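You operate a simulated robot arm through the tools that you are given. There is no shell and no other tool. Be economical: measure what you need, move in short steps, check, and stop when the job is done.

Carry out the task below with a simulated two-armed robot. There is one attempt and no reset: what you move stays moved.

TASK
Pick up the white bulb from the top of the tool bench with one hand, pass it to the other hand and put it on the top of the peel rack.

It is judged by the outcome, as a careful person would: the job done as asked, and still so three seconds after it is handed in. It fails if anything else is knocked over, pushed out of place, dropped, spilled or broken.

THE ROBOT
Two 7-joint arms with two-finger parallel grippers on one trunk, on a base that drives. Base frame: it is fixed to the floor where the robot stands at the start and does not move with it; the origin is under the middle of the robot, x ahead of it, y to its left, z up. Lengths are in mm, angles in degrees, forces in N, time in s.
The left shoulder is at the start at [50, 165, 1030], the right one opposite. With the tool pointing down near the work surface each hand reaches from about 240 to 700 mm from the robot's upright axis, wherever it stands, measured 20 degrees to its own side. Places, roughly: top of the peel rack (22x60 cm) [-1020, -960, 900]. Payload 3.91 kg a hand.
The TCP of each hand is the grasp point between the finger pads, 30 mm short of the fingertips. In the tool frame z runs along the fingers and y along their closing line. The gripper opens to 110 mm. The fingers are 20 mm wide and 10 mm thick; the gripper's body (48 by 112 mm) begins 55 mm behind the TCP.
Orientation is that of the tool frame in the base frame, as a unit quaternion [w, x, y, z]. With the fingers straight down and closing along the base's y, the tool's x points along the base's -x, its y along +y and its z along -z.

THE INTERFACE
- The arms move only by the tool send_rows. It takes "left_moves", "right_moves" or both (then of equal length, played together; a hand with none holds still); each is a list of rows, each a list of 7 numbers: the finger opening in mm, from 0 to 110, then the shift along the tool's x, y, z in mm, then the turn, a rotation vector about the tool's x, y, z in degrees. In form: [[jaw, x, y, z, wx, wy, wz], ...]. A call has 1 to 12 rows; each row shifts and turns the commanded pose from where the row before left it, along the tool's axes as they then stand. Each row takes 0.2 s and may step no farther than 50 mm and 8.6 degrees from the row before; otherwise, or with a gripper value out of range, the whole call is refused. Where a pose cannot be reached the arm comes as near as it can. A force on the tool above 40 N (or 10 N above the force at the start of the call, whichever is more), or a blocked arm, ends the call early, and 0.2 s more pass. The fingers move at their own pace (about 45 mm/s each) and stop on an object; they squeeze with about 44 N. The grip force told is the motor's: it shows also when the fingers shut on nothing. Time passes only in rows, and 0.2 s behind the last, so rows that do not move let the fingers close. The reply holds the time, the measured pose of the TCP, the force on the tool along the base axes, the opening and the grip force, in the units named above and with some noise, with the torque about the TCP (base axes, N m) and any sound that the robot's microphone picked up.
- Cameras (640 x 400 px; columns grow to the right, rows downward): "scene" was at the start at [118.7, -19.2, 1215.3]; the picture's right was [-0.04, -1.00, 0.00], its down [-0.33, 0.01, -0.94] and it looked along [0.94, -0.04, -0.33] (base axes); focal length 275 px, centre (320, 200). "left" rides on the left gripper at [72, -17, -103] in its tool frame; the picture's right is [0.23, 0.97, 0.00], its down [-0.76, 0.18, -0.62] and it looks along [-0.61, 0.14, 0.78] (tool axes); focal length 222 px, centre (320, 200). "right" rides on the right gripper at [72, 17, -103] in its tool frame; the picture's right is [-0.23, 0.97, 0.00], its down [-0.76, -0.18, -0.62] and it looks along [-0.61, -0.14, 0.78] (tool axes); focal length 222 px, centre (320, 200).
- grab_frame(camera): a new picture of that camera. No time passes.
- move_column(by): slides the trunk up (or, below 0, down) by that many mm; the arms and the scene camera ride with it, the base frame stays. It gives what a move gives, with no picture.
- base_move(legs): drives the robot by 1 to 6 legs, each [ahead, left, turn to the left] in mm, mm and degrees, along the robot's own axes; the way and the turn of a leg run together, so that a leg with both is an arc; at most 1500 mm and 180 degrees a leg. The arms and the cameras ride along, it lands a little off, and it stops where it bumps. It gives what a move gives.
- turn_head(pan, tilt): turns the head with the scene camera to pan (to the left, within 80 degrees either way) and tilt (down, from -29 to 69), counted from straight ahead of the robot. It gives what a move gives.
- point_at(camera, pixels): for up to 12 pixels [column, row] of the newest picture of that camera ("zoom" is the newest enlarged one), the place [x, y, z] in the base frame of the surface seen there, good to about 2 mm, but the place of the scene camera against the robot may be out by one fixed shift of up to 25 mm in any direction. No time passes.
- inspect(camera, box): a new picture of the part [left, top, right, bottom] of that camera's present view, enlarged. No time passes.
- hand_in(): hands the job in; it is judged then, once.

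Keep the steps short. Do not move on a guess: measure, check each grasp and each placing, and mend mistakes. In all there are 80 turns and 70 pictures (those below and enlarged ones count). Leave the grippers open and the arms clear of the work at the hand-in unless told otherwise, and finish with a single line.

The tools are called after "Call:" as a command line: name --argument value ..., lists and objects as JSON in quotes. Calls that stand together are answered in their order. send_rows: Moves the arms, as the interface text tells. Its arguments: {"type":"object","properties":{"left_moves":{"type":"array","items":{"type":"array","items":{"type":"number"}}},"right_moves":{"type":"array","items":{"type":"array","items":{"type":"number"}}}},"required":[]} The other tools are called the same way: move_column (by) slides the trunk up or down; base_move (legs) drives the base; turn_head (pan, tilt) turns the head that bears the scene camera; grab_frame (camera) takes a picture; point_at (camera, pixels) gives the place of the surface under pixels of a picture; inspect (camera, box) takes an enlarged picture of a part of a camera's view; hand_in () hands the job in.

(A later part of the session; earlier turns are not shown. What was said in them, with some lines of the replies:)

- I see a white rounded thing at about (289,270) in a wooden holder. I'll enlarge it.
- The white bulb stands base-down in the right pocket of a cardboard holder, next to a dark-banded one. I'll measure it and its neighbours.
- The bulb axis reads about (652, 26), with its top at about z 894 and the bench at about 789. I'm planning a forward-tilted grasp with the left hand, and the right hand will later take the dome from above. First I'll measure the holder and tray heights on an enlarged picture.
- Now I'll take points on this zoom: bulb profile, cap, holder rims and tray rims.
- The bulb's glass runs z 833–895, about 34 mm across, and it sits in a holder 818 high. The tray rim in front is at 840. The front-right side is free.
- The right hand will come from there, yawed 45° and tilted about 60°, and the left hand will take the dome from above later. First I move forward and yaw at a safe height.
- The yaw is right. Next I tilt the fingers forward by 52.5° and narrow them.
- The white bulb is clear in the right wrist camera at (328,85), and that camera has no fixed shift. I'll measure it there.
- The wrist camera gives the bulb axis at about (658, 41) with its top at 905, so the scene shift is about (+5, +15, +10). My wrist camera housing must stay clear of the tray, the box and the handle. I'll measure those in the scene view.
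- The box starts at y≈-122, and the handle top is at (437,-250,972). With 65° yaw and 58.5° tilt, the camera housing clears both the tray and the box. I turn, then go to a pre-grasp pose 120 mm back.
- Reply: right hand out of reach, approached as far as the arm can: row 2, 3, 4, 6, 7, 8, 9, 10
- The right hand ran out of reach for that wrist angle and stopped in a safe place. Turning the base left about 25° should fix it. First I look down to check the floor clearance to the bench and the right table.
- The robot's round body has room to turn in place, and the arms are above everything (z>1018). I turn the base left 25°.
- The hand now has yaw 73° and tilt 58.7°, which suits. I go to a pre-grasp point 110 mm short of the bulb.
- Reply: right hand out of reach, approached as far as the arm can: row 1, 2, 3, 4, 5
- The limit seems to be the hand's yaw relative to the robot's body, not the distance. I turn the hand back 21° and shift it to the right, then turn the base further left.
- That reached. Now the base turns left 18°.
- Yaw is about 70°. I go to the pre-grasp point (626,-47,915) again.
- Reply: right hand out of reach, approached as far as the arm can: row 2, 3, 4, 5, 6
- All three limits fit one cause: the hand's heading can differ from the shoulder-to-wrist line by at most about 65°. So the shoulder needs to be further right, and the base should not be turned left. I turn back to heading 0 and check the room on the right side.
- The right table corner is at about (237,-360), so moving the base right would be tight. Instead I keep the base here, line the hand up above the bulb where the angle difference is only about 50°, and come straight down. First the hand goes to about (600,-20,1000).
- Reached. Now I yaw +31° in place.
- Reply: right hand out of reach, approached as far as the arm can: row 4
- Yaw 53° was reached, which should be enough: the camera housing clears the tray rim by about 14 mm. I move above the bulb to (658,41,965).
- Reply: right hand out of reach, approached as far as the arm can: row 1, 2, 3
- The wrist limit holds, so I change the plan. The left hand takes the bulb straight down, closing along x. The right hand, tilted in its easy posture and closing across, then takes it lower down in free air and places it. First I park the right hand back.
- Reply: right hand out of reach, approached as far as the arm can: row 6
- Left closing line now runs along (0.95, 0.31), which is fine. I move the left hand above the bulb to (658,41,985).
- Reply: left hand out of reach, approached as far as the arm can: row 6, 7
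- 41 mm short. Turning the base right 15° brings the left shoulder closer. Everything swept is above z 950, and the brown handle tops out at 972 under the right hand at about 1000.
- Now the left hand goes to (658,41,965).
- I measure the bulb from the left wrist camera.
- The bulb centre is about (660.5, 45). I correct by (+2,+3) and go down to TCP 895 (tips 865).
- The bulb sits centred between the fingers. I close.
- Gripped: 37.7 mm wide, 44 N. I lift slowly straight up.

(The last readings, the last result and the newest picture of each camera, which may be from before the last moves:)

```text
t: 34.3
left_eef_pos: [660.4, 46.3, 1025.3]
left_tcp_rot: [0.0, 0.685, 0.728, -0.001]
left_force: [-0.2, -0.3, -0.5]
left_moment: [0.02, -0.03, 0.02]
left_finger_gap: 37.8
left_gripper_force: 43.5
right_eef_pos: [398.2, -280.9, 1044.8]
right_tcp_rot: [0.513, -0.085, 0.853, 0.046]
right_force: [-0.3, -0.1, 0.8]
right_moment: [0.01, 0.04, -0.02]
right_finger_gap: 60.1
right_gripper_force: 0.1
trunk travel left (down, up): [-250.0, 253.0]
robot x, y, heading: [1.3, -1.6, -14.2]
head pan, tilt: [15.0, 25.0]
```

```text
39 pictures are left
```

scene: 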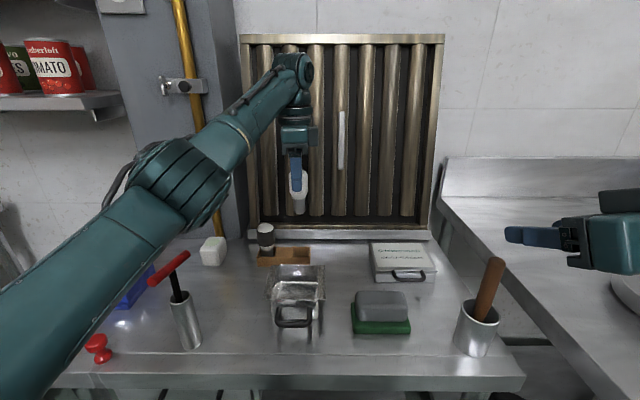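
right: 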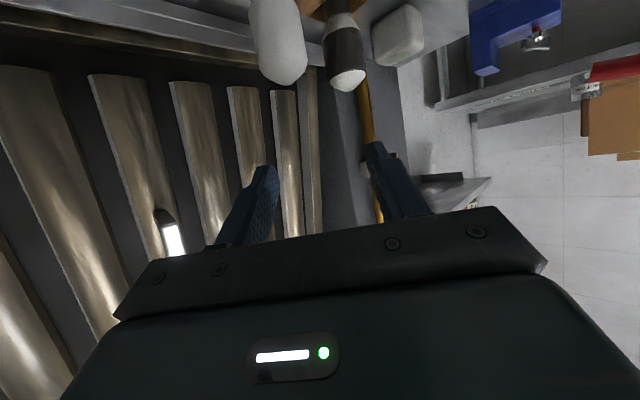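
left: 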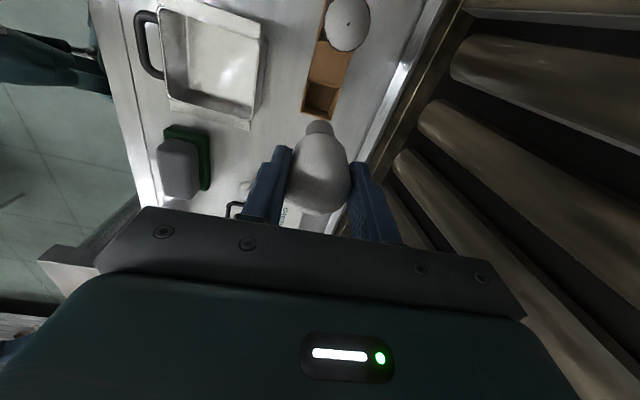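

The bulb is held upright and the holder stayed put. For the handover I bring it to about (450,-177,1090), turning the hand 7° so its closing line matches the right hand's approach.

Call:
send_rows --left_moves '[[0, -14, -14, -20, 0, 0, 0], [0, -24, -26, -15, 0, 0, 0], [0, -28, -30, -10, 0, 0, 0], [0, -29, -31, -10, 0, 0, 0], [0, -29, -31, -10, 0, 0, 0], [0, -28, -30, 0, 0, 0, 0], [0, -28, -30, 0, 0, 0, 0], [0, -20, -21, 0, 0, 0, 0], [0, -9, -10, 0, 0, 0, 0], [0, 0, 0, 0, 0, 0, -7]]'

Call:
grab_frame --camera "scene"

Call:
grab_frame --camera "right"

```text
t: 36.5
left_eef_pos: [449.7, -175.4, 1089.7]
left_tcp_rot: [0.0, 0.639, 0.769, -0.001]
left_force: [-0.1, -0.6, -1.0]
left_moment: [0.01, 0.0, 0.01]
left_finger_gap: 37.9
left_gripper_force: 43.5
right_eef_pos: [399.9, -280.3, 1044.6]
right_tcp_rot: [0.512, -0.085, 0.853, 0.046]
right_force: [0.0, -0.7, -0.3]
right_moment: [0.02, 0.01, -0.02]
right_finger_gap: 60.1
right_gripper_force: 0.1
trunk travel left (down, up): [-250.0, 253.0]
robot x, y, heading: [-0.0, 1.8, -14.4]
head pan, tilt: [15.0, 25.0]
```

```text
38 pictures are left
```

scene: 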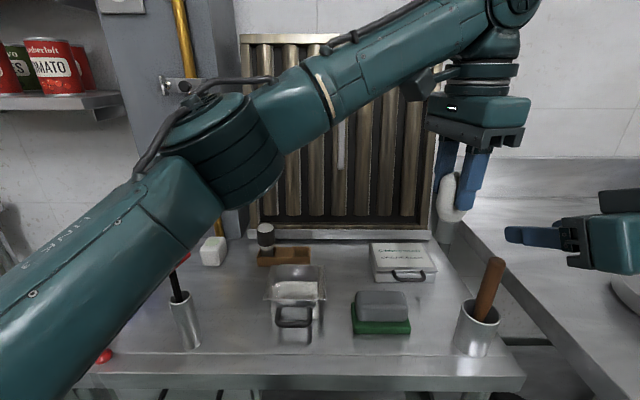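

```text
37 pictures are left
```

right: 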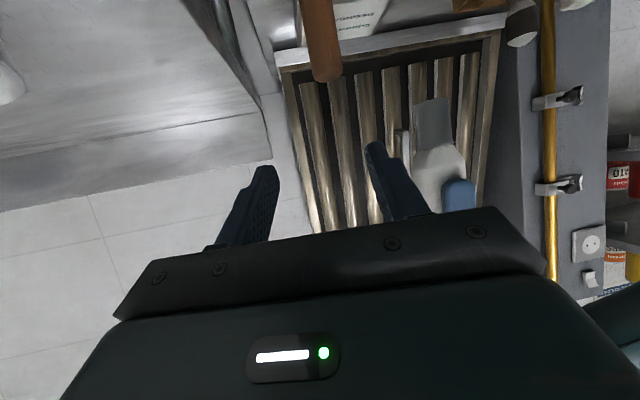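

Alignment is good. I measure the held bulb from the right camera.

Call:
inspect --camera "right" --box '[376, 80, 504, 220]'

```text
2.86 times, centred on (440, 150) of right
```

zoom: 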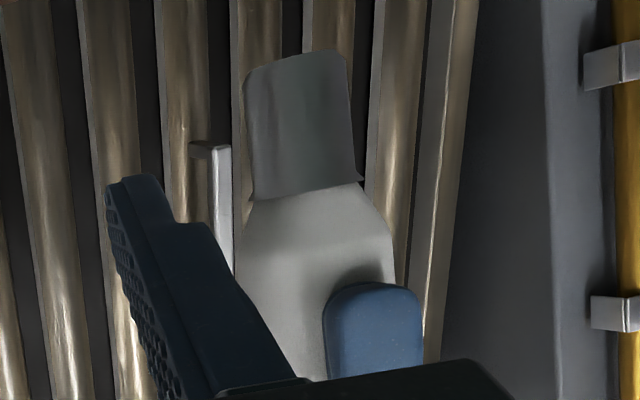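

Call:
point_at --camera "zoom" --pixels '[[295, 65], [305, 120], [310, 180], [315, 225], [300, 260], [250, 120], [355, 120], [370, 320], [375, 290], [245, 270], [385, 250]]'

```text
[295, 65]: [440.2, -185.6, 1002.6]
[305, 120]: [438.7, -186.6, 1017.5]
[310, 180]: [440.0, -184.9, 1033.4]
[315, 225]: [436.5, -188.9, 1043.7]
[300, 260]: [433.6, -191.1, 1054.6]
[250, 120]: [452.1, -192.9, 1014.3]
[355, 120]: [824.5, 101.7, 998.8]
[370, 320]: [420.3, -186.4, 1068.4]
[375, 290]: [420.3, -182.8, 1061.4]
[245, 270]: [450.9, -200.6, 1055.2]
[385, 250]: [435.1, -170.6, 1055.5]
```

Cap base is at z≈1000, glass from 1034, and the axis is near (448,-177). The right grip will be at z≈1058, with the bulb 10 mm beyond the TCP. I first go to a pre-pose 70 mm back along the tool axis.

Call:
send_rows --right_moves '[[62, -22, 0, -27, 0, 0, 0], [62, -22, 30, 0, 0, 0, 0], [62, 0, 31, 0, 0, 0, 0], [62, 0, 31, 0, 0, 0, 0]]'

Call:
grab_frame --camera "right"

Call:
grab_frame --camera "scene"

```text
t: 37.5
left_eef_pos: [450.6, -175.5, 1091.0]
left_tcp_rot: [0.001, 0.638, 0.77, -0.001]
left_force: [0.5, 0.2, -1.2]
left_moment: [0.0, -0.03, 0.0]
left_finger_gap: 37.9
left_gripper_force: 44.0
right_eef_pos: [380.1, -192.2, 1095.9]
right_tcp_rot: [0.513, -0.085, 0.853, 0.046]
right_force: [0.1, 0.3, 0.1]
right_moment: [0.0, 0.0, -0.01]
right_finger_gap: 61.7
right_gripper_force: 0.0
trunk travel left (down, up): [-250.0, 253.0]
robot x, y, heading: [-1.0, 0.1, -14.7]
head pan, tilt: [15.0, 25.0]
```

```text
35 pictures are left
```

right: 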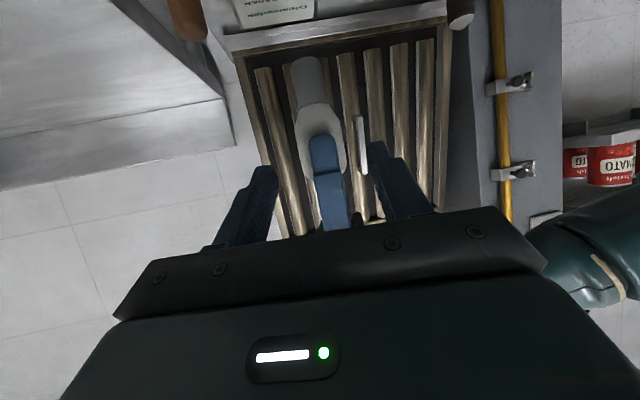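

```text
34 pictures are left
```

scene: 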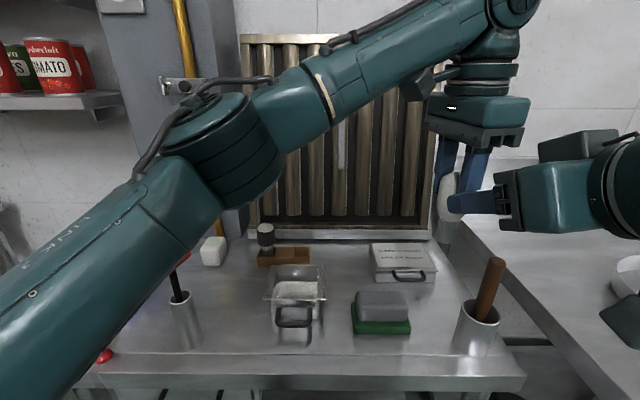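

The bulb and left finger lie midway between the right fingers. Before closing in, I check where the grey box on top of the right gripper is relative to the left gripper body.

Call:
point_at --camera "scene" --pixels '[[543, 143], [545, 158], [575, 134], [521, 138], [500, 148], [525, 105], [505, 180], [512, 225], [448, 205], [615, 133]]'

```text
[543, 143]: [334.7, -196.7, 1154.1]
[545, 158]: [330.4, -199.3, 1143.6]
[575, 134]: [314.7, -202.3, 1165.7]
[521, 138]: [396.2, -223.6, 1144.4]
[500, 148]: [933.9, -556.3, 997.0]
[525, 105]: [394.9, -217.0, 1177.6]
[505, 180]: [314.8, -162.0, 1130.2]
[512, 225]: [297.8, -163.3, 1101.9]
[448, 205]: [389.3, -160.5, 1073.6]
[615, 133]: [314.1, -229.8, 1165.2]
```

After the move the box top should pass about 10 mm under the left body. I grip slightly lower with the bulb 15 mm beyond the TCP for more margin, and advance in small steps.

Call:
send_rows --right_moves '[[62, 4, 3, 10, 0, 0, 0], [62, 0, 0, 20, 0, 0, 0], [62, 0, 0, 15, 0, 0, 0]]'

Call:
grab_frame --camera "scene"

Call:
grab_frame --camera "right"

```text
t: 38.3
left_eef_pos: [449.3, -177.2, 1089.7]
left_tcp_rot: [0.0, 0.638, 0.77, 0.001]
left_force: [0.6, 0.2, -0.8]
left_moment: [0.0, 0.0, 0.01]
left_finger_gap: 38.3
left_gripper_force: 43.4
right_eef_pos: [415.7, -180.7, 1070.2]
right_tcp_rot: [0.513, -0.086, 0.853, 0.047]
right_force: [-0.1, -0.1, -0.1]
right_moment: [-0.03, 0.02, -0.02]
right_finger_gap: 61.9
right_gripper_force: 0.0
trunk travel left (down, up): [-250.0, 253.0]
robot x, y, heading: [2.1, -2.0, -14.6]
head pan, tilt: [15.0, 25.0]
```

```text
33 pictures are left
```

scene: 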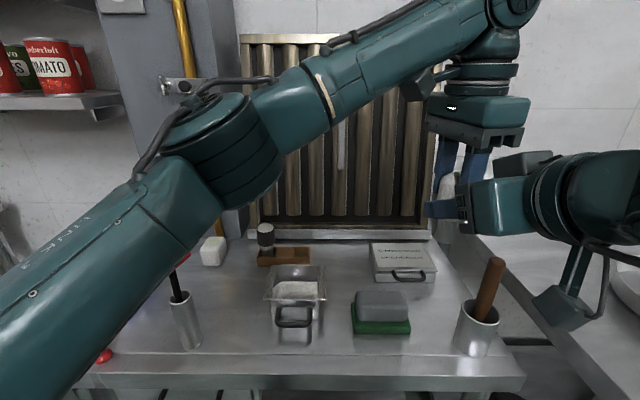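

```text
32 pictures are left
```

right: 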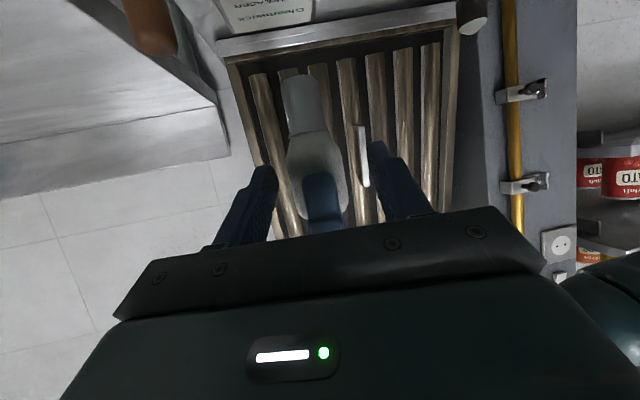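

Still clear. I advance the last 22 mm.

Call:
send_rows --right_moves '[[62, 0, 0, 11, 0, 0, 0], [62, 0, 0, 11, 0, 0, 0]]'

Call:
inspect --camera "scene" --box '[400, 80, 560, 260]'

Call:
grab_frame --camera "right"

```text
t: 38.9
left_eef_pos: [450.0, -176.2, 1090.0]
left_tcp_rot: [0.0, 0.639, 0.769, 0.001]
left_force: [0.1, 0.6, -0.5]
left_moment: [-0.03, 0.03, 0.01]
left_finger_gap: 37.4
left_gripper_force: 44.0
right_eef_pos: [435.1, -178.4, 1059.7]
right_tcp_rot: [0.512, -0.086, 0.853, 0.047]
right_force: [-0.4, -0.3, -0.5]
right_moment: [0.03, -0.02, -0.01]
right_finger_gap: 62.2
right_gripper_force: 0.0
trunk travel left (down, up): [-250.0, 253.0]
robot x, y, heading: [0.6, 1.0, -14.6]
head pan, tilt: [15.0, 25.0]
```

```text
2.22 times, centred on (480, 170) of scene
```

zoom: 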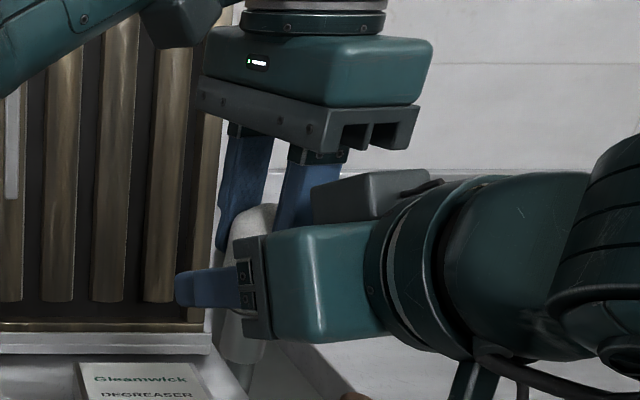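

```text
30 pictures are left
```

right: 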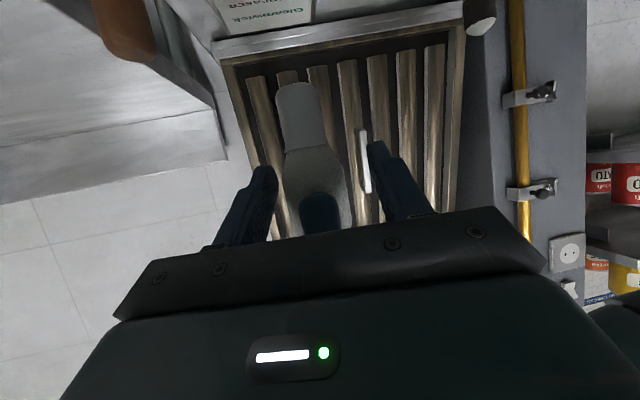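

The bulb is centred between the right fingers and nothing touches. I close the right hand.

Call:
send_rows --right_moves '[[45, 0, 0, 0, 0, 0, 0], [20, 0, 0, 0, 0, 0, 0], [0, 0, 0, 0, 0, 0, 0], [0, 0, 0, 0, 0, 0, 0], [0, 0, 0, 0, 0, 0, 0]]'

Call:
grab_frame --camera "right"

```text
t: 40.1
left_eef_pos: [451.2, -174.6, 1089.8]
left_tcp_rot: [-0.004, 0.639, 0.769, 0.002]
left_force: [-10.0, 25.2, 0.4]
left_moment: [0.47, 0.37, 0.09]
left_finger_gap: 37.9
left_gripper_force: 43.8
right_eef_pos: [435.2, -181.0, 1061.0]
right_tcp_rot: [0.512, -0.081, 0.854, 0.043]
right_force: [8.7, -25.7, -0.9]
right_moment: [0.32, -0.06, -0.47]
right_finger_gap: 38.3
right_gripper_force: 43.7
trunk travel left (down, up): [-250.0, 253.0]
robot x, y, heading: [-2.8, -1.7, -14.5]
head pan, tilt: [15.0, 25.0]
```

```text
29 pictures are left
```

right: 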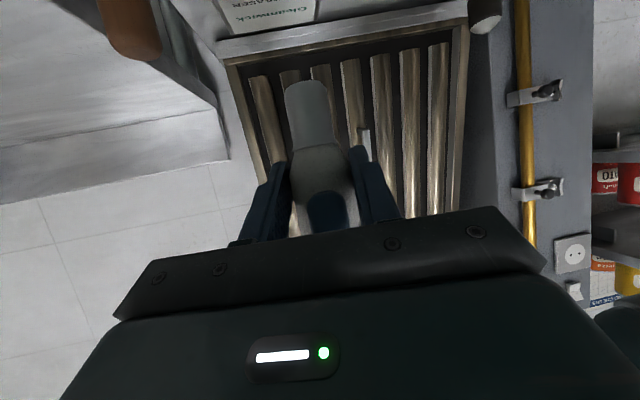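

Both hands hold it, but there is about 25 N of side load since the right hand is about 4 mm off. I shift the right hand 4 mm toward -y to relax it before releasing.

Call:
send_rows --right_moves '[[0, 0, -2, 0, 0, 0, 0], [0, 0, -2, 0, 0, 0, 0]]'

```text
t: 40.7
left_eef_pos: [450.1, -176.5, 1089.4]
left_tcp_rot: [-0.001, 0.639, 0.769, 0.001]
left_force: [-6.6, 16.8, 3.9]
left_moment: [0.58, 0.14, 0.11]
left_finger_gap: 38.1
left_gripper_force: 44.0
right_eef_pos: [434.6, -181.9, 1060.7]
right_tcp_rot: [0.512, -0.086, 0.854, 0.046]
right_force: [7.1, -16.8, -2.6]
right_moment: [-0.11, 0.07, -0.39]
right_finger_gap: 38.2
right_gripper_force: 44.1
trunk travel left (down, up): [-250.0, 253.0]
robot x, y, heading: [-0.6, 1.3, -14.6]
head pan, tilt: [15.0, 25.0]
```

Improving. I shift 4 mm more.

Call:
send_rows --right_moves '[[0, 0, -2, 0, 0, 0, 0], [0, 0, -2, 0, 0, 0, 0]]'

```text
t: 41.3
left_eef_pos: [449.5, -177.6, 1090.7]
left_tcp_rot: [0.002, 0.64, 0.768, -0.001]
left_force: [-2.2, 1.1, 3.1]
left_moment: [0.28, -0.05, 0.08]
left_finger_gap: 37.8
left_gripper_force: 44.0
right_eef_pos: [434.7, -183.2, 1059.6]
right_tcp_rot: [0.512, -0.089, 0.853, 0.047]
right_force: [2.3, -2.5, -3.0]
right_moment: [-0.26, 0.19, -0.08]
right_finger_gap: 37.9
right_gripper_force: 44.3
trunk travel left (down, up): [-250.0, 253.0]
robot x, y, heading: [-0.4, -0.3, -14.5]
head pan, tilt: [15.0, 25.0]
```

The load is gone. I open the left hand slightly to 54 mm and rise straight up.

Call:
send_rows --left_moves '[[54, 0, 0, 0, 0, 0, 0], [54, 0, 0, 0, 0, 0, 0], [54, 0, 0, 0, 0, 0, 0]]'

Call:
inspect --camera "scene" --box '[400, 80, 560, 260]'

```text
t: 42.1
left_eef_pos: [451.0, -177.0, 1089.4]
left_tcp_rot: [0.001, 0.639, 0.769, -0.001]
left_force: [-0.8, 0.3, 0.1]
left_moment: [0.0, -0.03, -0.02]
left_finger_gap: 54.1
left_gripper_force: 0.0
right_eef_pos: [437.7, -186.3, 1060.4]
right_tcp_rot: [0.513, -0.085, 0.853, 0.046]
right_force: [-0.1, 0.5, 0.1]
right_moment: [0.0, 0.02, -0.02]
right_finger_gap: 38.1
right_gripper_force: 44.8
trunk travel left (down, up): [-250.0, 253.0]
robot x, y, heading: [-1.3, -0.3, -14.6]
head pan, tilt: [15.0, 25.0]
```

```text
2.22 times, centred on (480, 170) of scene
```

zoom: 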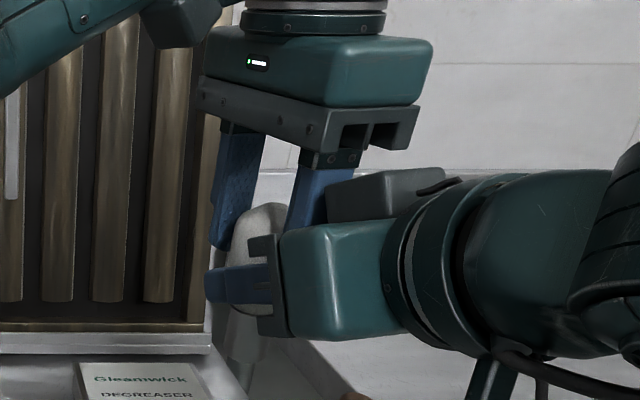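

Zero force on both hands, and the bulb is in the right hand. The left hand rises 100 mm and withdraws to the left.

Call:
send_rows --left_moves '[[54, 0, 0, -20, 0, 0, 0], [54, 0, 0, -30, 0, 0, 0], [54, 0, 0, -30, 0, 0, 0], [54, 0, 0, -20, 0, 0, 0], [54, 40, 0, 0, 0, 0, 0], [60, 45, 0, 0, 0, 0, 0], [70, 45, 0, 0, 0, 0, 0], [80, 45, 0, 0, 0, 0, 0], [90, 45, 0, 0, 0, 0, 0], [100, 45, -20, 0, 0, 0, 0], [110, 45, -20, 0, 0, 0, 0]]'

Call:
grab_frame --camera "scene"

Call:
grab_frame --camera "right"

```text
t: 44.5
left_eef_pos: [353.8, 122.2, 1160.6]
left_tcp_rot: [0.001, 0.639, 0.769, -0.001]
left_force: [-0.5, 0.0, 0.2]
left_moment: [0.0, 0.0, -0.01]
left_finger_gap: 110.2
left_gripper_force: 0.1
left hand out of reach, approached as far as the arm can: row 3, 4
right_eef_pos: [435.4, -184.7, 1060.0]
right_tcp_rot: [0.513, -0.086, 0.853, 0.046]
right_force: [-0.2, -0.2, -0.5]
right_moment: [0.0, 0.0, -0.03]
right_finger_gap: 38.1
right_gripper_force: 43.7
trunk travel left (down, up): [-250.0, 253.0]
robot x, y, heading: [-1.3, 0.6, -14.5]
head pan, tilt: [15.0, 25.0]
```

```text
27 pictures are left
```

scene: 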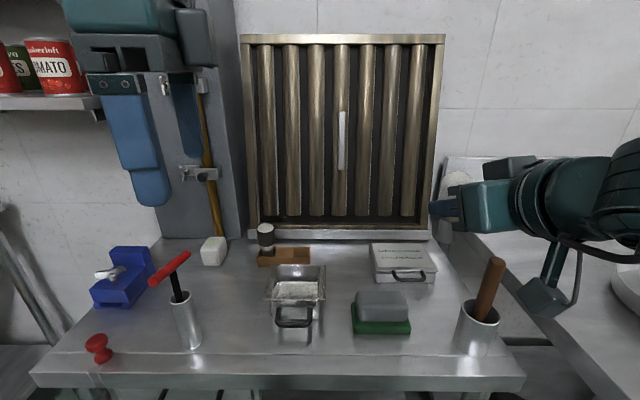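

```text
26 pictures are left
```

right: 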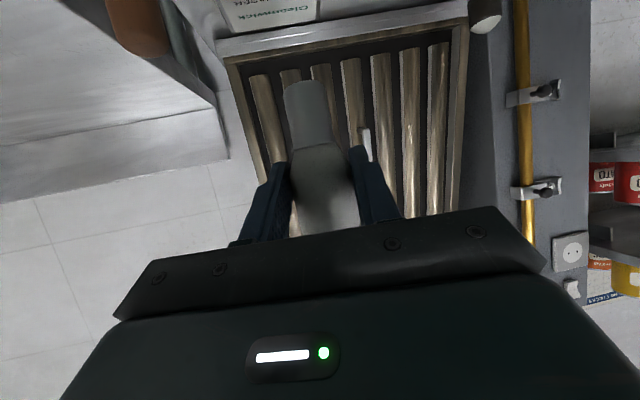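

The handover is done, with the bulb firmly in the right hand. Now I look around to plan the drive to the peel rack.

Call:
turn_head --pan -80 --tilt 20

Call:
grab_frame --camera "scene"

Call:
turn_head --pan 80 --tilt 30

Call:
grab_frame --camera "scene"

```text
t: 46.2
left_eef_pos: [354.1, 120.8, 1160.4]
left_tcp_rot: [0.0, 0.638, 0.77, 0.0]
left_force: [-0.5, -1.0, 0.1]
left_moment: [-0.01, 0.05, -0.03]
left_finger_gap: 109.8
left_gripper_force: 0.0
right_eef_pos: [437.0, -184.8, 1060.1]
right_tcp_rot: [0.513, -0.085, 0.853, 0.046]
right_force: [-0.3, 0.1, -0.1]
right_moment: [0.02, -0.02, 0.02]
right_finger_gap: 38.3
right_gripper_force: 43.8
trunk travel left (down, up): [-250.0, 253.0]
robot x, y, heading: [0.7, -1.7, -14.4]
head pan, tilt: [-80.0, 20.0]
```

```text
25 pictures are left
```

scene: 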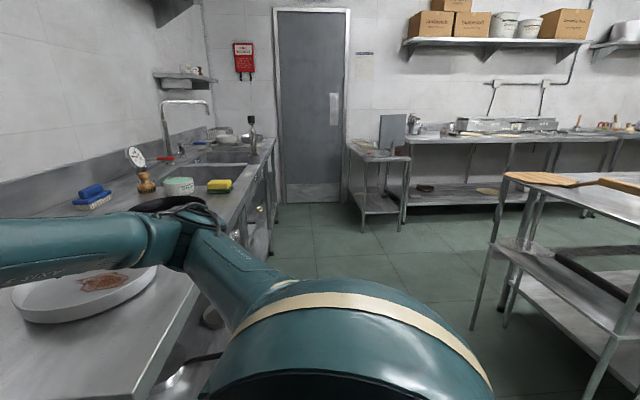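

```text
t: 48.7
left_eef_pos: [354.8, 119.9, 1160.8]
left_tcp_rot: [0.0, 0.639, 0.769, 0.0]
left_force: [-0.9, -0.2, -0.4]
left_moment: [-0.04, 0.03, -0.01]
left_finger_gap: 110.0
left_gripper_force: 0.0
right_eef_pos: [436.4, -185.3, 1059.8]
right_tcp_rot: [0.512, -0.086, 0.853, 0.047]
right_force: [0.2, 0.5, -0.2]
right_moment: [-0.01, 0.01, 0.03]
right_finger_gap: 38.2
right_gripper_force: 44.0
trunk travel left (down, up): [-250.0, 253.0]
robot x, y, heading: [-2.1, 1.7, -14.4]
head pan, tilt: [80.0, 30.0]
```

```text
24 pictures are left
```

scene: 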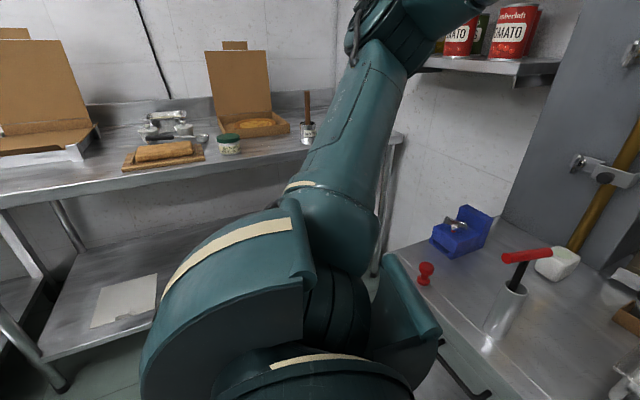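

The peel rack seems to be the stand at the right edge of the first view, with a wooden peel on it. Its near end lies right and behind me. I back up 250 mm, then turn right 75° and look.

Call:
base_move --legs '[[-250, 0, 0], [0, 0, -75]]'

Call:
turn_head --pan -50 --tilt 25

Call:
grab_frame --camera "scene"

```text
t: 53.7
left_eef_pos: [-29.8, -247.3, 1160.1]
left_tcp_rot: [0.0, 0.974, 0.224, -0.001]
left_force: [0.4, 0.3, 0.2]
left_moment: [0.0, -0.02, -0.02]
left_finger_gap: 110.3
left_gripper_force: 0.1
right_eef_pos: [-301.6, -407.1, 1059.7]
right_tcp_rot: [0.435, 0.449, 0.731, -0.274]
right_force: [-0.2, -0.1, 0.1]
right_moment: [0.04, 0.02, 0.04]
right_finger_gap: 38.2
right_gripper_force: 44.3
trunk travel left (down, up): [-250.0, 253.0]
robot x, y, heading: [-238.3, 61.3, -89.2]
head pan, tilt: [80.0, 30.0]
```

```text
t: 55.8
left_eef_pos: [-28.7, -247.3, 1161.4]
left_tcp_rot: [0.0, 0.974, 0.224, 0.0]
left_force: [0.2, -0.1, 0.9]
left_moment: [0.01, 0.01, 0.01]
left_finger_gap: 110.1
left_gripper_force: 0.0
right_eef_pos: [-302.7, -407.1, 1060.0]
right_tcp_rot: [0.435, 0.449, 0.731, -0.274]
right_force: [-0.2, 0.5, 0.4]
right_moment: [0.02, -0.02, 0.01]
right_finger_gap: 38.5
right_gripper_force: 43.9
trunk travel left (down, up): [-250.0, 253.0]
robot x, y, heading: [-241.5, 64.7, -88.9]
head pan, tilt: [-50.0, 25.0]
```

```text
23 pictures are left
```

scene: 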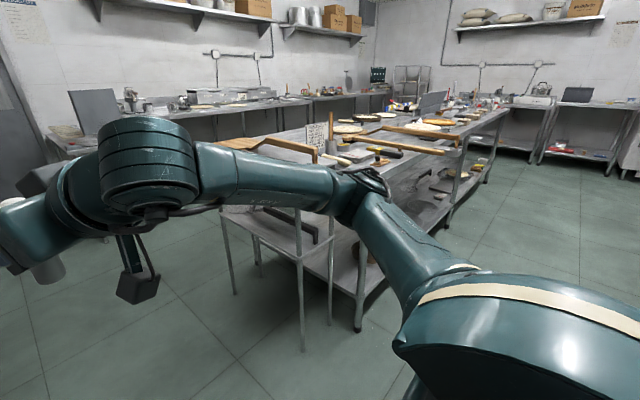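

The rack appears to be the small stand at the near end of the long table, partly hidden by my arm. I take points there.

Call:
point_at --camera "scene" --pixels '[[235, 144], [260, 139], [300, 150], [270, 150], [310, 158], [302, 345], [235, 290], [318, 135], [345, 152], [340, 160], [358, 322], [400, 140]]'

```text
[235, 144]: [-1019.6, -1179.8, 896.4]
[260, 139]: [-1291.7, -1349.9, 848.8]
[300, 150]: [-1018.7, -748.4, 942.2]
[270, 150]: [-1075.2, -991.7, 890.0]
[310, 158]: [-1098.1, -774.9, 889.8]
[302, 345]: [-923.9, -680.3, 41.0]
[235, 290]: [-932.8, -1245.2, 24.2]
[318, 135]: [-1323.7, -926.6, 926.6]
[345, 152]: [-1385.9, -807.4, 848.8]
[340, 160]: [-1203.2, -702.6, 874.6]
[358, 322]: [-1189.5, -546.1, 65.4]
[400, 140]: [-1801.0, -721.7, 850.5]
```

The rack spans x≈-915…-1130, y≈-660…-1260, top ≈900, with a peel on it. I drive down the aisle and turn to face it from a distance, to look before coming close.

Call:
base_move --legs '[[900, -100, 0], [0, 0, -88]]'

Call:
turn_head --pan 0 --tilt 28

Call:
grab_frame --camera "scene"

```text
t: 64.3
left_eef_pos: [-629.4, -1055.6, 1160.9]
left_tcp_rot: [0.0, 0.857, -0.516, 0.0]
left_force: [0.0, -0.2, -0.6]
left_moment: [0.04, -0.01, 0.02]
left_finger_gap: 110.0
left_gripper_force: 0.2
right_eef_pos: [-796.9, -788.2, 1061.1]
right_tcp_rot: [0.122, 0.831, 0.213, -0.5]
right_force: [0.6, -0.4, 0.1]
right_moment: [0.01, -0.01, -0.01]
right_finger_gap: 38.1
right_gripper_force: 44.0
trunk travel left (down, up): [-250.0, 253.0]
robot x, y, heading: [-326.6, -832.6, -177.1]
head pan, tilt: [-50.0, 25.0]
```

```text
t: 65.5
left_eef_pos: [-628.1, -1055.9, 1160.2]
left_tcp_rot: [0.001, 0.856, -0.517, 0.001]
left_force: [-0.3, 0.8, -0.6]
left_moment: [0.01, -0.01, 0.0]
left_finger_gap: 109.9
left_gripper_force: 0.1
right_eef_pos: [-798.3, -788.6, 1061.5]
right_tcp_rot: [0.122, 0.831, 0.213, -0.499]
right_force: [-0.8, 0.2, 0.3]
right_moment: [-0.04, -0.01, -0.05]
right_finger_gap: 38.1
right_gripper_force: 44.1
trunk travel left (down, up): [-250.0, 253.0]
robot x, y, heading: [-328.0, -835.7, -177.4]
head pan, tilt: [0.0, 28.0]
```

```text
22 pictures are left
```

scene: 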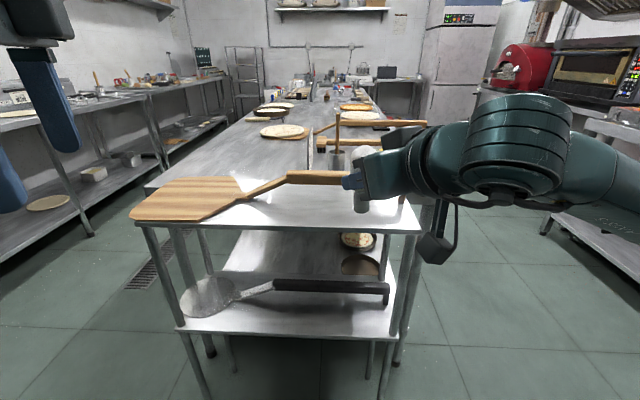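

There is a clear free strip of rack top in front of the peel's handle, around (320,215). I measure it.

Call:
point_at --camera "scene" --pixels '[[320, 213], [320, 227], [320, 200], [415, 228], [400, 200], [320, 180], [350, 176], [250, 200], [200, 222], [240, 222], [300, 195], [355, 215]]'

Call:
inspect --camera "scene" --box '[200, 130, 440, 280]'

```text
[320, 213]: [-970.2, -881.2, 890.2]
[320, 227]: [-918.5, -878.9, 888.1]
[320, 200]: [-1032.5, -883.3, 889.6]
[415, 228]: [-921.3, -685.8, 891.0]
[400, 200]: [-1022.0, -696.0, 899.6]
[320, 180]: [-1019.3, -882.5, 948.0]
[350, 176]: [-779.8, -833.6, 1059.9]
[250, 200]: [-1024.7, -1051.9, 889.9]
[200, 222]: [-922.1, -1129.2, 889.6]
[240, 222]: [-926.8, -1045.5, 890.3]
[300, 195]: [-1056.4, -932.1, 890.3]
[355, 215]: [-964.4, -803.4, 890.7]
```

```text
2.67 times, centred on (320, 205) of scene
```

zoom: 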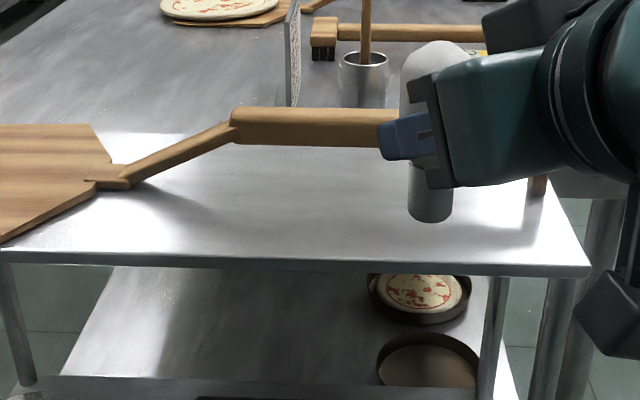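

Free strip centre: x≈-960, y≈-870. The peel handle's edge is at about x -1009, and the top is at ≈900 once corrected. The bulb base is ~60 mm below the right TCP, at about 1001. I drive 130 mm ahead and 60 mm left, which puts the bulb almost over the spot.

Call:
base_move --legs '[[130, 60, 0]]'

Call:
grab_frame --camera "scene"

Call:
grab_frame --camera "right"

```text
t: 66.8
left_eef_pos: [-752.7, -1122.7, 1160.5]
left_tcp_rot: [-0.001, 0.857, -0.516, 0.0]
left_force: [-0.6, 0.2, -0.6]
left_moment: [0.05, -0.02, -0.02]
left_finger_gap: 110.1
left_gripper_force: 0.1
right_eef_pos: [-922.0, -855.2, 1060.1]
right_tcp_rot: [0.123, 0.831, 0.214, -0.499]
right_force: [0.4, -0.6, 0.3]
right_moment: [0.03, -0.02, -0.02]
right_finger_gap: 38.0
right_gripper_force: 44.0
trunk travel left (down, up): [-250.0, 253.0]
robot x, y, heading: [-449.3, -900.8, -177.1]
head pan, tilt: [0.0, 28.0]
```

```text
20 pictures are left
```

scene: 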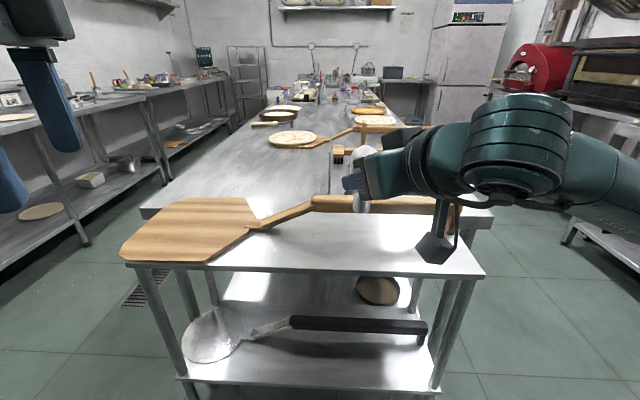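

```text
19 pictures are left
```

right: 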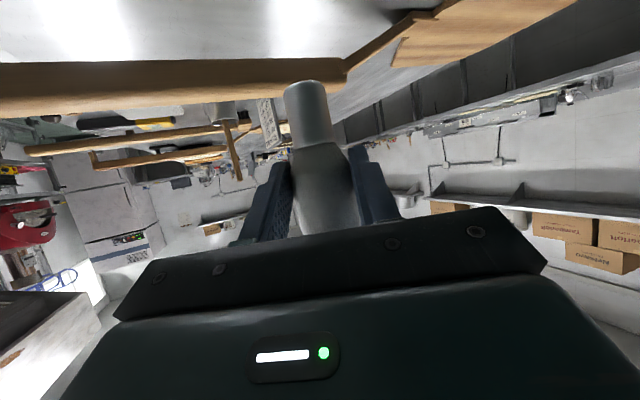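

I use the right wrist camera, which has no fixed shift, to measure the rack top, the peel handle and the bulb's cap.

Call:
point_at --camera "right" --pixels '[[200, 40], [300, 30], [100, 30], [200, 78], [200, 65], [290, 66], [100, 80], [305, 88], [308, 110], [315, 140], [286, 110], [331, 110]]'

Call:
inspect --camera "right" --box '[240, 60, 400, 240]'

```text
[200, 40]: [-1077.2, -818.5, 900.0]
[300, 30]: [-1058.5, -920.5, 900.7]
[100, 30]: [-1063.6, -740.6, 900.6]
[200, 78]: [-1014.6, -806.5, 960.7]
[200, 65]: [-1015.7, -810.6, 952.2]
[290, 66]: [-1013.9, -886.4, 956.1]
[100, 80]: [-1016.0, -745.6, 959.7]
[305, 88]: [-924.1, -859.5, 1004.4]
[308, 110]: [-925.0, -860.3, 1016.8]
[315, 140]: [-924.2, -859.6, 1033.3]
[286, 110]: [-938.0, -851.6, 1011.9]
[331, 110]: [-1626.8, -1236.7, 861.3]
```

```text
2.22 times, centred on (320, 150) of right
```

zoom: 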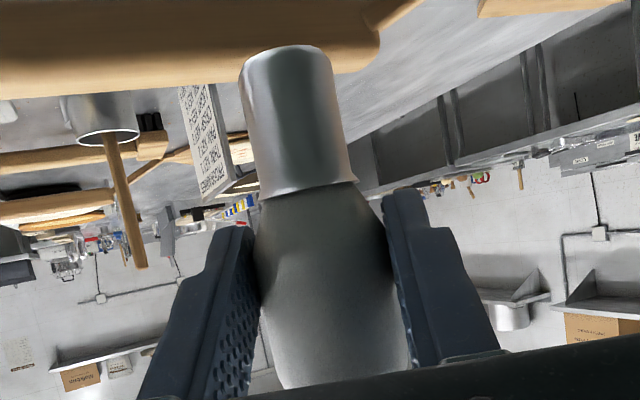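

The rack top is exactly 900, the handle's front face is at x≈-1014, and the cap axis is near (-936,-866) and vertical. I shift 26 mm toward -x, then lower 85 mm, leaving ~15 mm to go.

Call:
send_rows --right_moves '[[0, -10.7, -12.4, 20.2, 0, 0, 0], [0, 26.4, 0.3, 14.2, 0, 0, 0], [0, 26.4, 0.3, 14.2, 0, 0, 0], [0, 22, 0.3, 11.8, 0, 0, 0]]'

Call:
grab_frame --camera "right"

Call:
inspect --camera "scene" --box '[280, 150, 440, 290]'

```text
t: 67.8
left_eef_pos: [-752.9, -1121.8, 1160.2]
left_tcp_rot: [0.0, 0.856, -0.516, 0.0]
left_force: [-0.1, 0.4, -0.6]
left_moment: [-0.01, 0.03, -0.01]
left_finger_gap: 110.1
left_gripper_force: 0.1
right_eef_pos: [-948.0, -854.8, 975.3]
right_tcp_rot: [0.124, 0.83, 0.213, -0.501]
right_force: [-0.3, 1.0, 0.6]
right_moment: [0.01, -0.04, -0.04]
right_finger_gap: 38.1
right_gripper_force: 43.5
trunk travel left (down, up): [-250.0, 253.0]
robot x, y, heading: [-450.0, -901.7, -177.3]
head pan, tilt: [0.0, 28.0]
```

```text
17 pictures are left
```

right: 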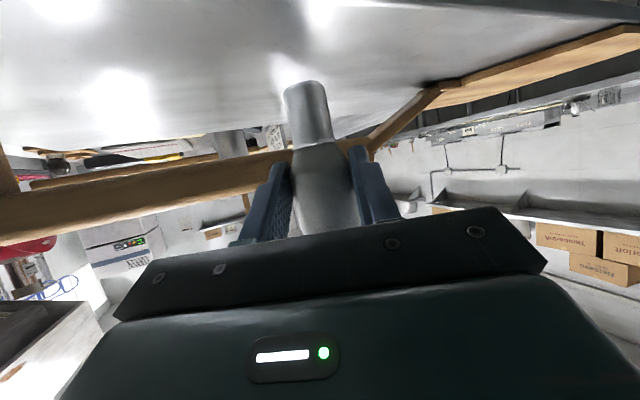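

```text
2.86 times, centred on (360, 220) of scene
```

zoom: 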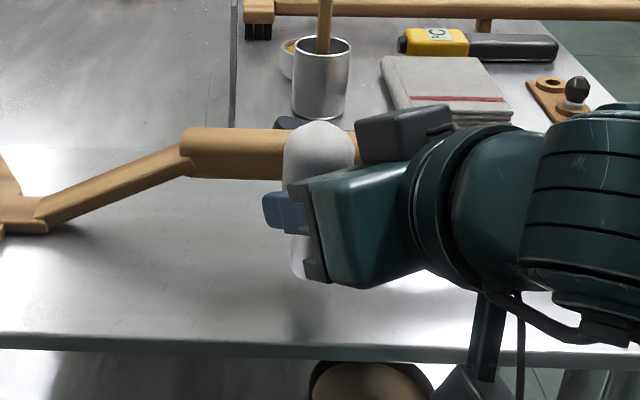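

All clear. I lower 10 mm, then go in 1.5 mm steps watching the force.

Call:
send_rows --right_moves '[[0, 4.4, 0, 2.36, 0, 0, 0], [0, 4.4, 0, 2.36, 0, 0, 0], [0, 1.3, 0, 0.7, 0, 0, 0], [0, 1.3, 0, 0.7, 0, 0, 0]]'

Call:
inspect --camera "right" --box '[240, 40, 400, 240]'

```text
t: 68.8
left_eef_pos: [-752.2, -1122.9, 1160.5]
left_tcp_rot: [0.0, 0.857, -0.516, 0.0]
left_force: [-0.8, 0.1, 0.2]
left_moment: [0.05, -0.02, 0.03]
left_finger_gap: 110.1
left_gripper_force: 0.2
right_eef_pos: [-948.8, -854.7, 962.3]
right_tcp_rot: [0.123, 0.83, 0.213, -0.5]
right_force: [-0.3, -0.9, -0.1]
right_moment: [-0.01, -0.01, 0.01]
right_finger_gap: 38.5
right_gripper_force: 44.0
trunk travel left (down, up): [-250.0, 253.0]
robot x, y, heading: [-448.0, -903.6, -177.2]
head pan, tilt: [0.0, 28.0]
```

```text
2.00 times, centred on (320, 140) of right
```

zoom: 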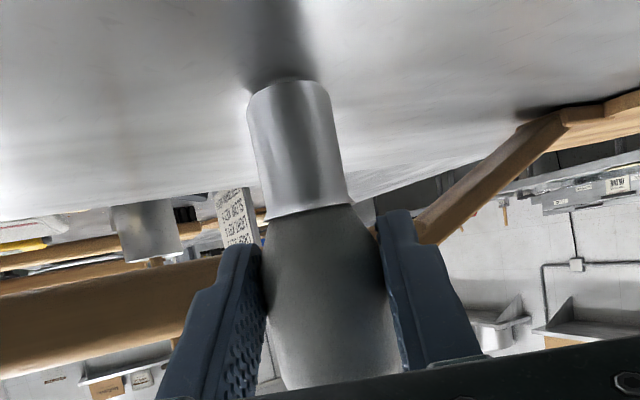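

The base is nearly at the top, with its contact shadow close. I step down 1 mm at a time.

Call:
send_rows --right_moves '[[0, 0.88, 0, 0.47, 0, 0, 0], [0, 0.88, 0, 0.47, 0, 0, 0]]'

Call:
point_at --camera "zoom" --pixels '[[288, 88], [288, 100], [285, 60], [310, 160]]'

```text
t: 69.4
left_eef_pos: [-752.9, -1122.3, 1159.7]
left_tcp_rot: [0.001, 0.857, -0.516, 0.0]
left_force: [-0.7, 0.8, -1.1]
left_moment: [0.02, 0.05, 0.02]
left_finger_gap: 110.0
left_gripper_force: 0.1
right_eef_pos: [-948.7, -855.1, 960.6]
right_tcp_rot: [0.123, 0.831, 0.213, -0.499]
right_force: [-0.1, -0.5, 0.8]
right_moment: [-0.01, 0.01, -0.01]
right_finger_gap: 38.2
right_gripper_force: 44.1
trunk travel left (down, up): [-250.0, 253.0]
robot x, y, heading: [-448.7, -901.9, -177.4]
head pan, tilt: [0.0, 28.0]
```

```text
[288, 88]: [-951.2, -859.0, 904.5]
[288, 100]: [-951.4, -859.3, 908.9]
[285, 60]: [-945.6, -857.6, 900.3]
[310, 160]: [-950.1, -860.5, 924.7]
```

No contact yet. I continue.

Call:
send_rows --right_moves '[[0, 0.88, 0, 0.47, 0, 0, 0], [0, 0.44, 0, 0.24, 0, 0, 0]]'

```text
t: 70.0
left_eef_pos: [-752.2, -1123.8, 1160.0]
left_tcp_rot: [-0.001, 0.857, -0.516, 0.0]
left_force: [0.5, -0.2, 0.5]
left_moment: [0.05, -0.01, 0.01]
left_finger_gap: 110.0
left_gripper_force: 0.1
right_eef_pos: [-947.2, -855.8, 959.7]
right_tcp_rot: [0.123, 0.83, 0.213, -0.501]
right_force: [-0.4, 1.1, 4.5]
right_moment: [-0.01, 0.1, -0.01]
right_finger_gap: 38.1
right_gripper_force: 44.0
trunk travel left (down, up): [-250.0, 253.0]
robot x, y, heading: [-450.8, -901.0, -177.1]
head pan, tilt: [0.0, 28.0]
```

Contact: +4.5 N upward. I open the fingers gently.

Call:
send_rows --right_moves '[[40, 0, 0, 0, 0, 0, 0], [42, 0, 0, 0, 0, 0, 0], [46, 0, 0, 0, 0, 0, 0], [52, 0, 0, 0, 0, 0, 0], [58, 0, 0, 0, 0, 0, 0], [58, 0, 0, 0, 0, 0, 0]]'

Call:
grab_frame --camera "right"

Call:
inspect --camera "scene" --box '[280, 150, 440, 290]'

```text
t: 71.4
left_eef_pos: [-751.4, -1122.7, 1161.4]
left_tcp_rot: [0.0, 0.857, -0.515, -0.001]
left_force: [-0.5, 0.8, 0.1]
left_moment: [0.01, 0.01, 0.02]
left_finger_gap: 109.9
left_gripper_force: 0.1
right_eef_pos: [-947.6, -855.1, 958.6]
right_tcp_rot: [0.122, 0.831, 0.213, -0.499]
right_force: [-0.6, 0.0, 0.3]
right_moment: [0.01, -0.02, 0.03]
right_finger_gap: 57.9
right_gripper_force: 0.0
trunk travel left (down, up): [-250.0, 253.0]
robot x, y, heading: [-447.3, -900.5, -177.1]
head pan, tilt: [0.0, 28.0]
```

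```text
14 pictures are left
```

right: 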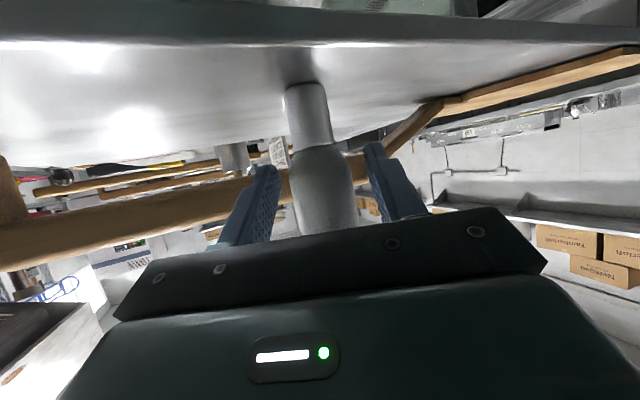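

```text
2.86 times, centred on (360, 220) of scene
```

zoom: 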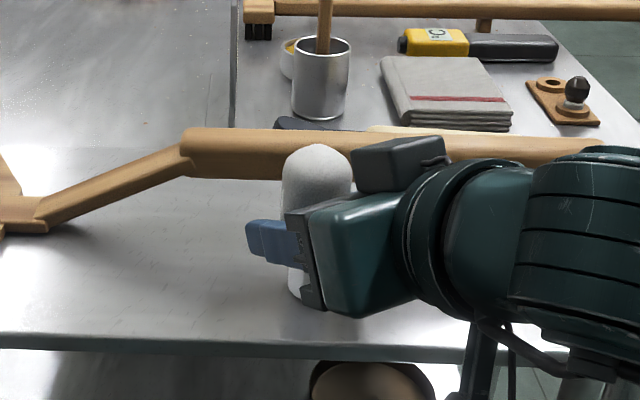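

The bulb stands free, centred with about 10 mm each side. I withdraw straight back along the tool axis.

Call:
send_rows --right_moves '[[58, 0, 0, -10, 0, 0, 0], [58, 0, 0, -20, 0, 0, 0], [58, 0, 0, -25, 0, 0, 0], [58, 0, 0, -30, 0, 0, 0], [58, 0, 0, -30, 0, 0, 0], [80, 0, 0, -30, 0, 0, 0]]'

Call:
grab_frame --camera "scene"

```text
t: 72.8
left_eef_pos: [-751.7, -1122.6, 1160.5]
left_tcp_rot: [0.001, 0.857, -0.516, 0.0]
left_force: [-0.7, -0.7, 0.1]
left_moment: [-0.03, 0.03, 0.01]
left_finger_gap: 110.0
left_gripper_force: 0.0
right_eef_pos: [-859.6, -800.6, 1038.6]
right_tcp_rot: [0.123, 0.831, 0.214, -0.499]
right_force: [-0.9, 0.7, 0.0]
right_moment: [-0.01, 0.01, -0.01]
right_finger_gap: 80.0
right_gripper_force: 0.1
right hand out of reach, approached as far as the arm can: row 5, 6
trunk travel left (down, up): [-250.0, 253.0]
robot x, y, heading: [-454.3, -901.3, -177.1]
head pan, tilt: [0.0, 28.0]
```

```text
12 pictures are left
```

scene: 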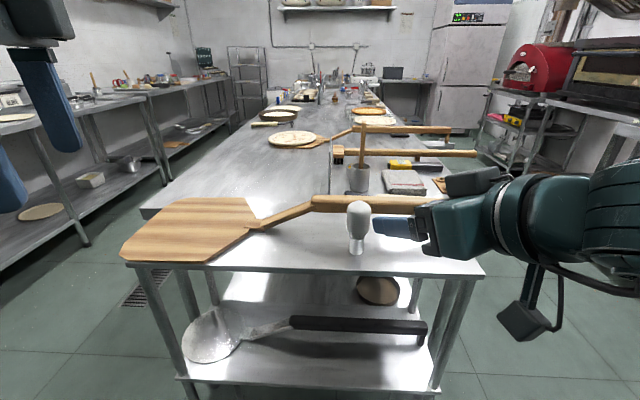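

The bulb stands upright on the rack. I back the robot off 300 mm, open the gripper and check again.

Call:
base_move --legs '[[-300, 0, 0]]'

Call:
send_rows --right_moves '[[110, 0, 0, 0, 0, 0, 0], [110, 0, 0, 0, 0, 0, 0], [110, 0, 0, 0, 0, 0, 0]]'

Call:
grab_frame --camera "scene"

Call:
inspect --camera "scene" --box '[260, 130, 420, 250]'

```text
t: 74.9
left_eef_pos: [-451.6, -1108.4, 1161.0]
left_tcp_rot: [0.0, 0.857, -0.515, 0.0]
left_force: [-0.5, 0.0, -0.3]
left_moment: [-0.02, 0.01, 0.02]
left_finger_gap: 110.0
left_gripper_force: 0.1
right_eef_pos: [-558.9, -785.3, 1037.5]
right_tcp_rot: [0.122, 0.831, 0.213, -0.499]
right_force: [0.4, -0.1, 0.3]
right_moment: [0.03, -0.01, 0.01]
right_finger_gap: 79.8
right_gripper_force: 0.0
trunk travel left (down, up): [-250.0, 253.0]
robot x, y, heading: [-146.9, -890.2, -177.2]
head pan, tilt: [0.0, 28.0]
```

```text
t: 75.7
left_eef_pos: [-452.3, -1107.1, 1161.2]
left_tcp_rot: [0.0, 0.857, -0.516, 0.001]
left_force: [0.1, -1.0, -0.5]
left_moment: [0.04, -0.02, 0.0]
left_finger_gap: 110.1
left_gripper_force: 0.1
right_eef_pos: [-558.6, -786.2, 1038.4]
right_tcp_rot: [0.122, 0.831, 0.213, -0.5]
right_force: [0.0, -0.1, 0.7]
right_moment: [-0.03, 0.01, 0.01]
right_finger_gap: 110.1
right_gripper_force: 0.0
trunk travel left (down, up): [-250.0, 253.0]
robot x, y, heading: [-148.4, -887.6, -177.0]
head pan, tilt: [0.0, 28.0]
```

```text
11 pictures are left
```

scene: 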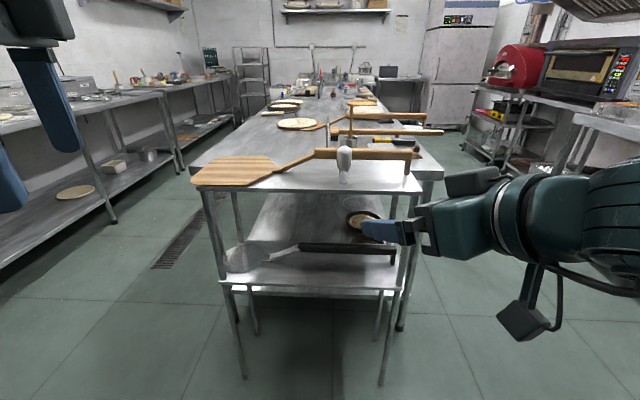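

```text
3.33 times, centred on (340, 190) of scene
```

zoom: 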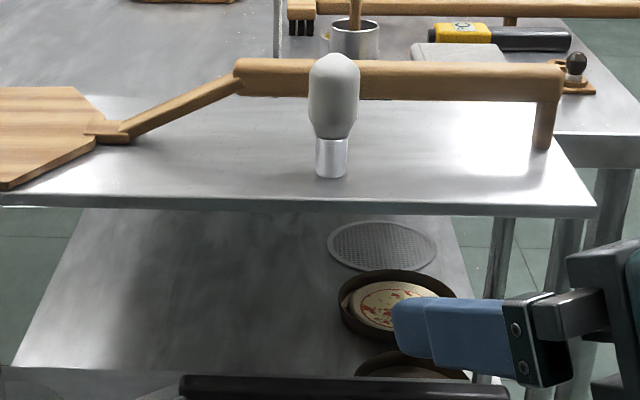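

The bulb stands upright and steady on the rack top, and the peel is where it was. Both grippers are open and clear, so I hand in.

Call:
hand_in

```text
The job is handed in.
```

The white bulb was picked up with the left hand, passed to the right hand, and now stands upright on top of the peel rack, with nothing else seen to have moved.
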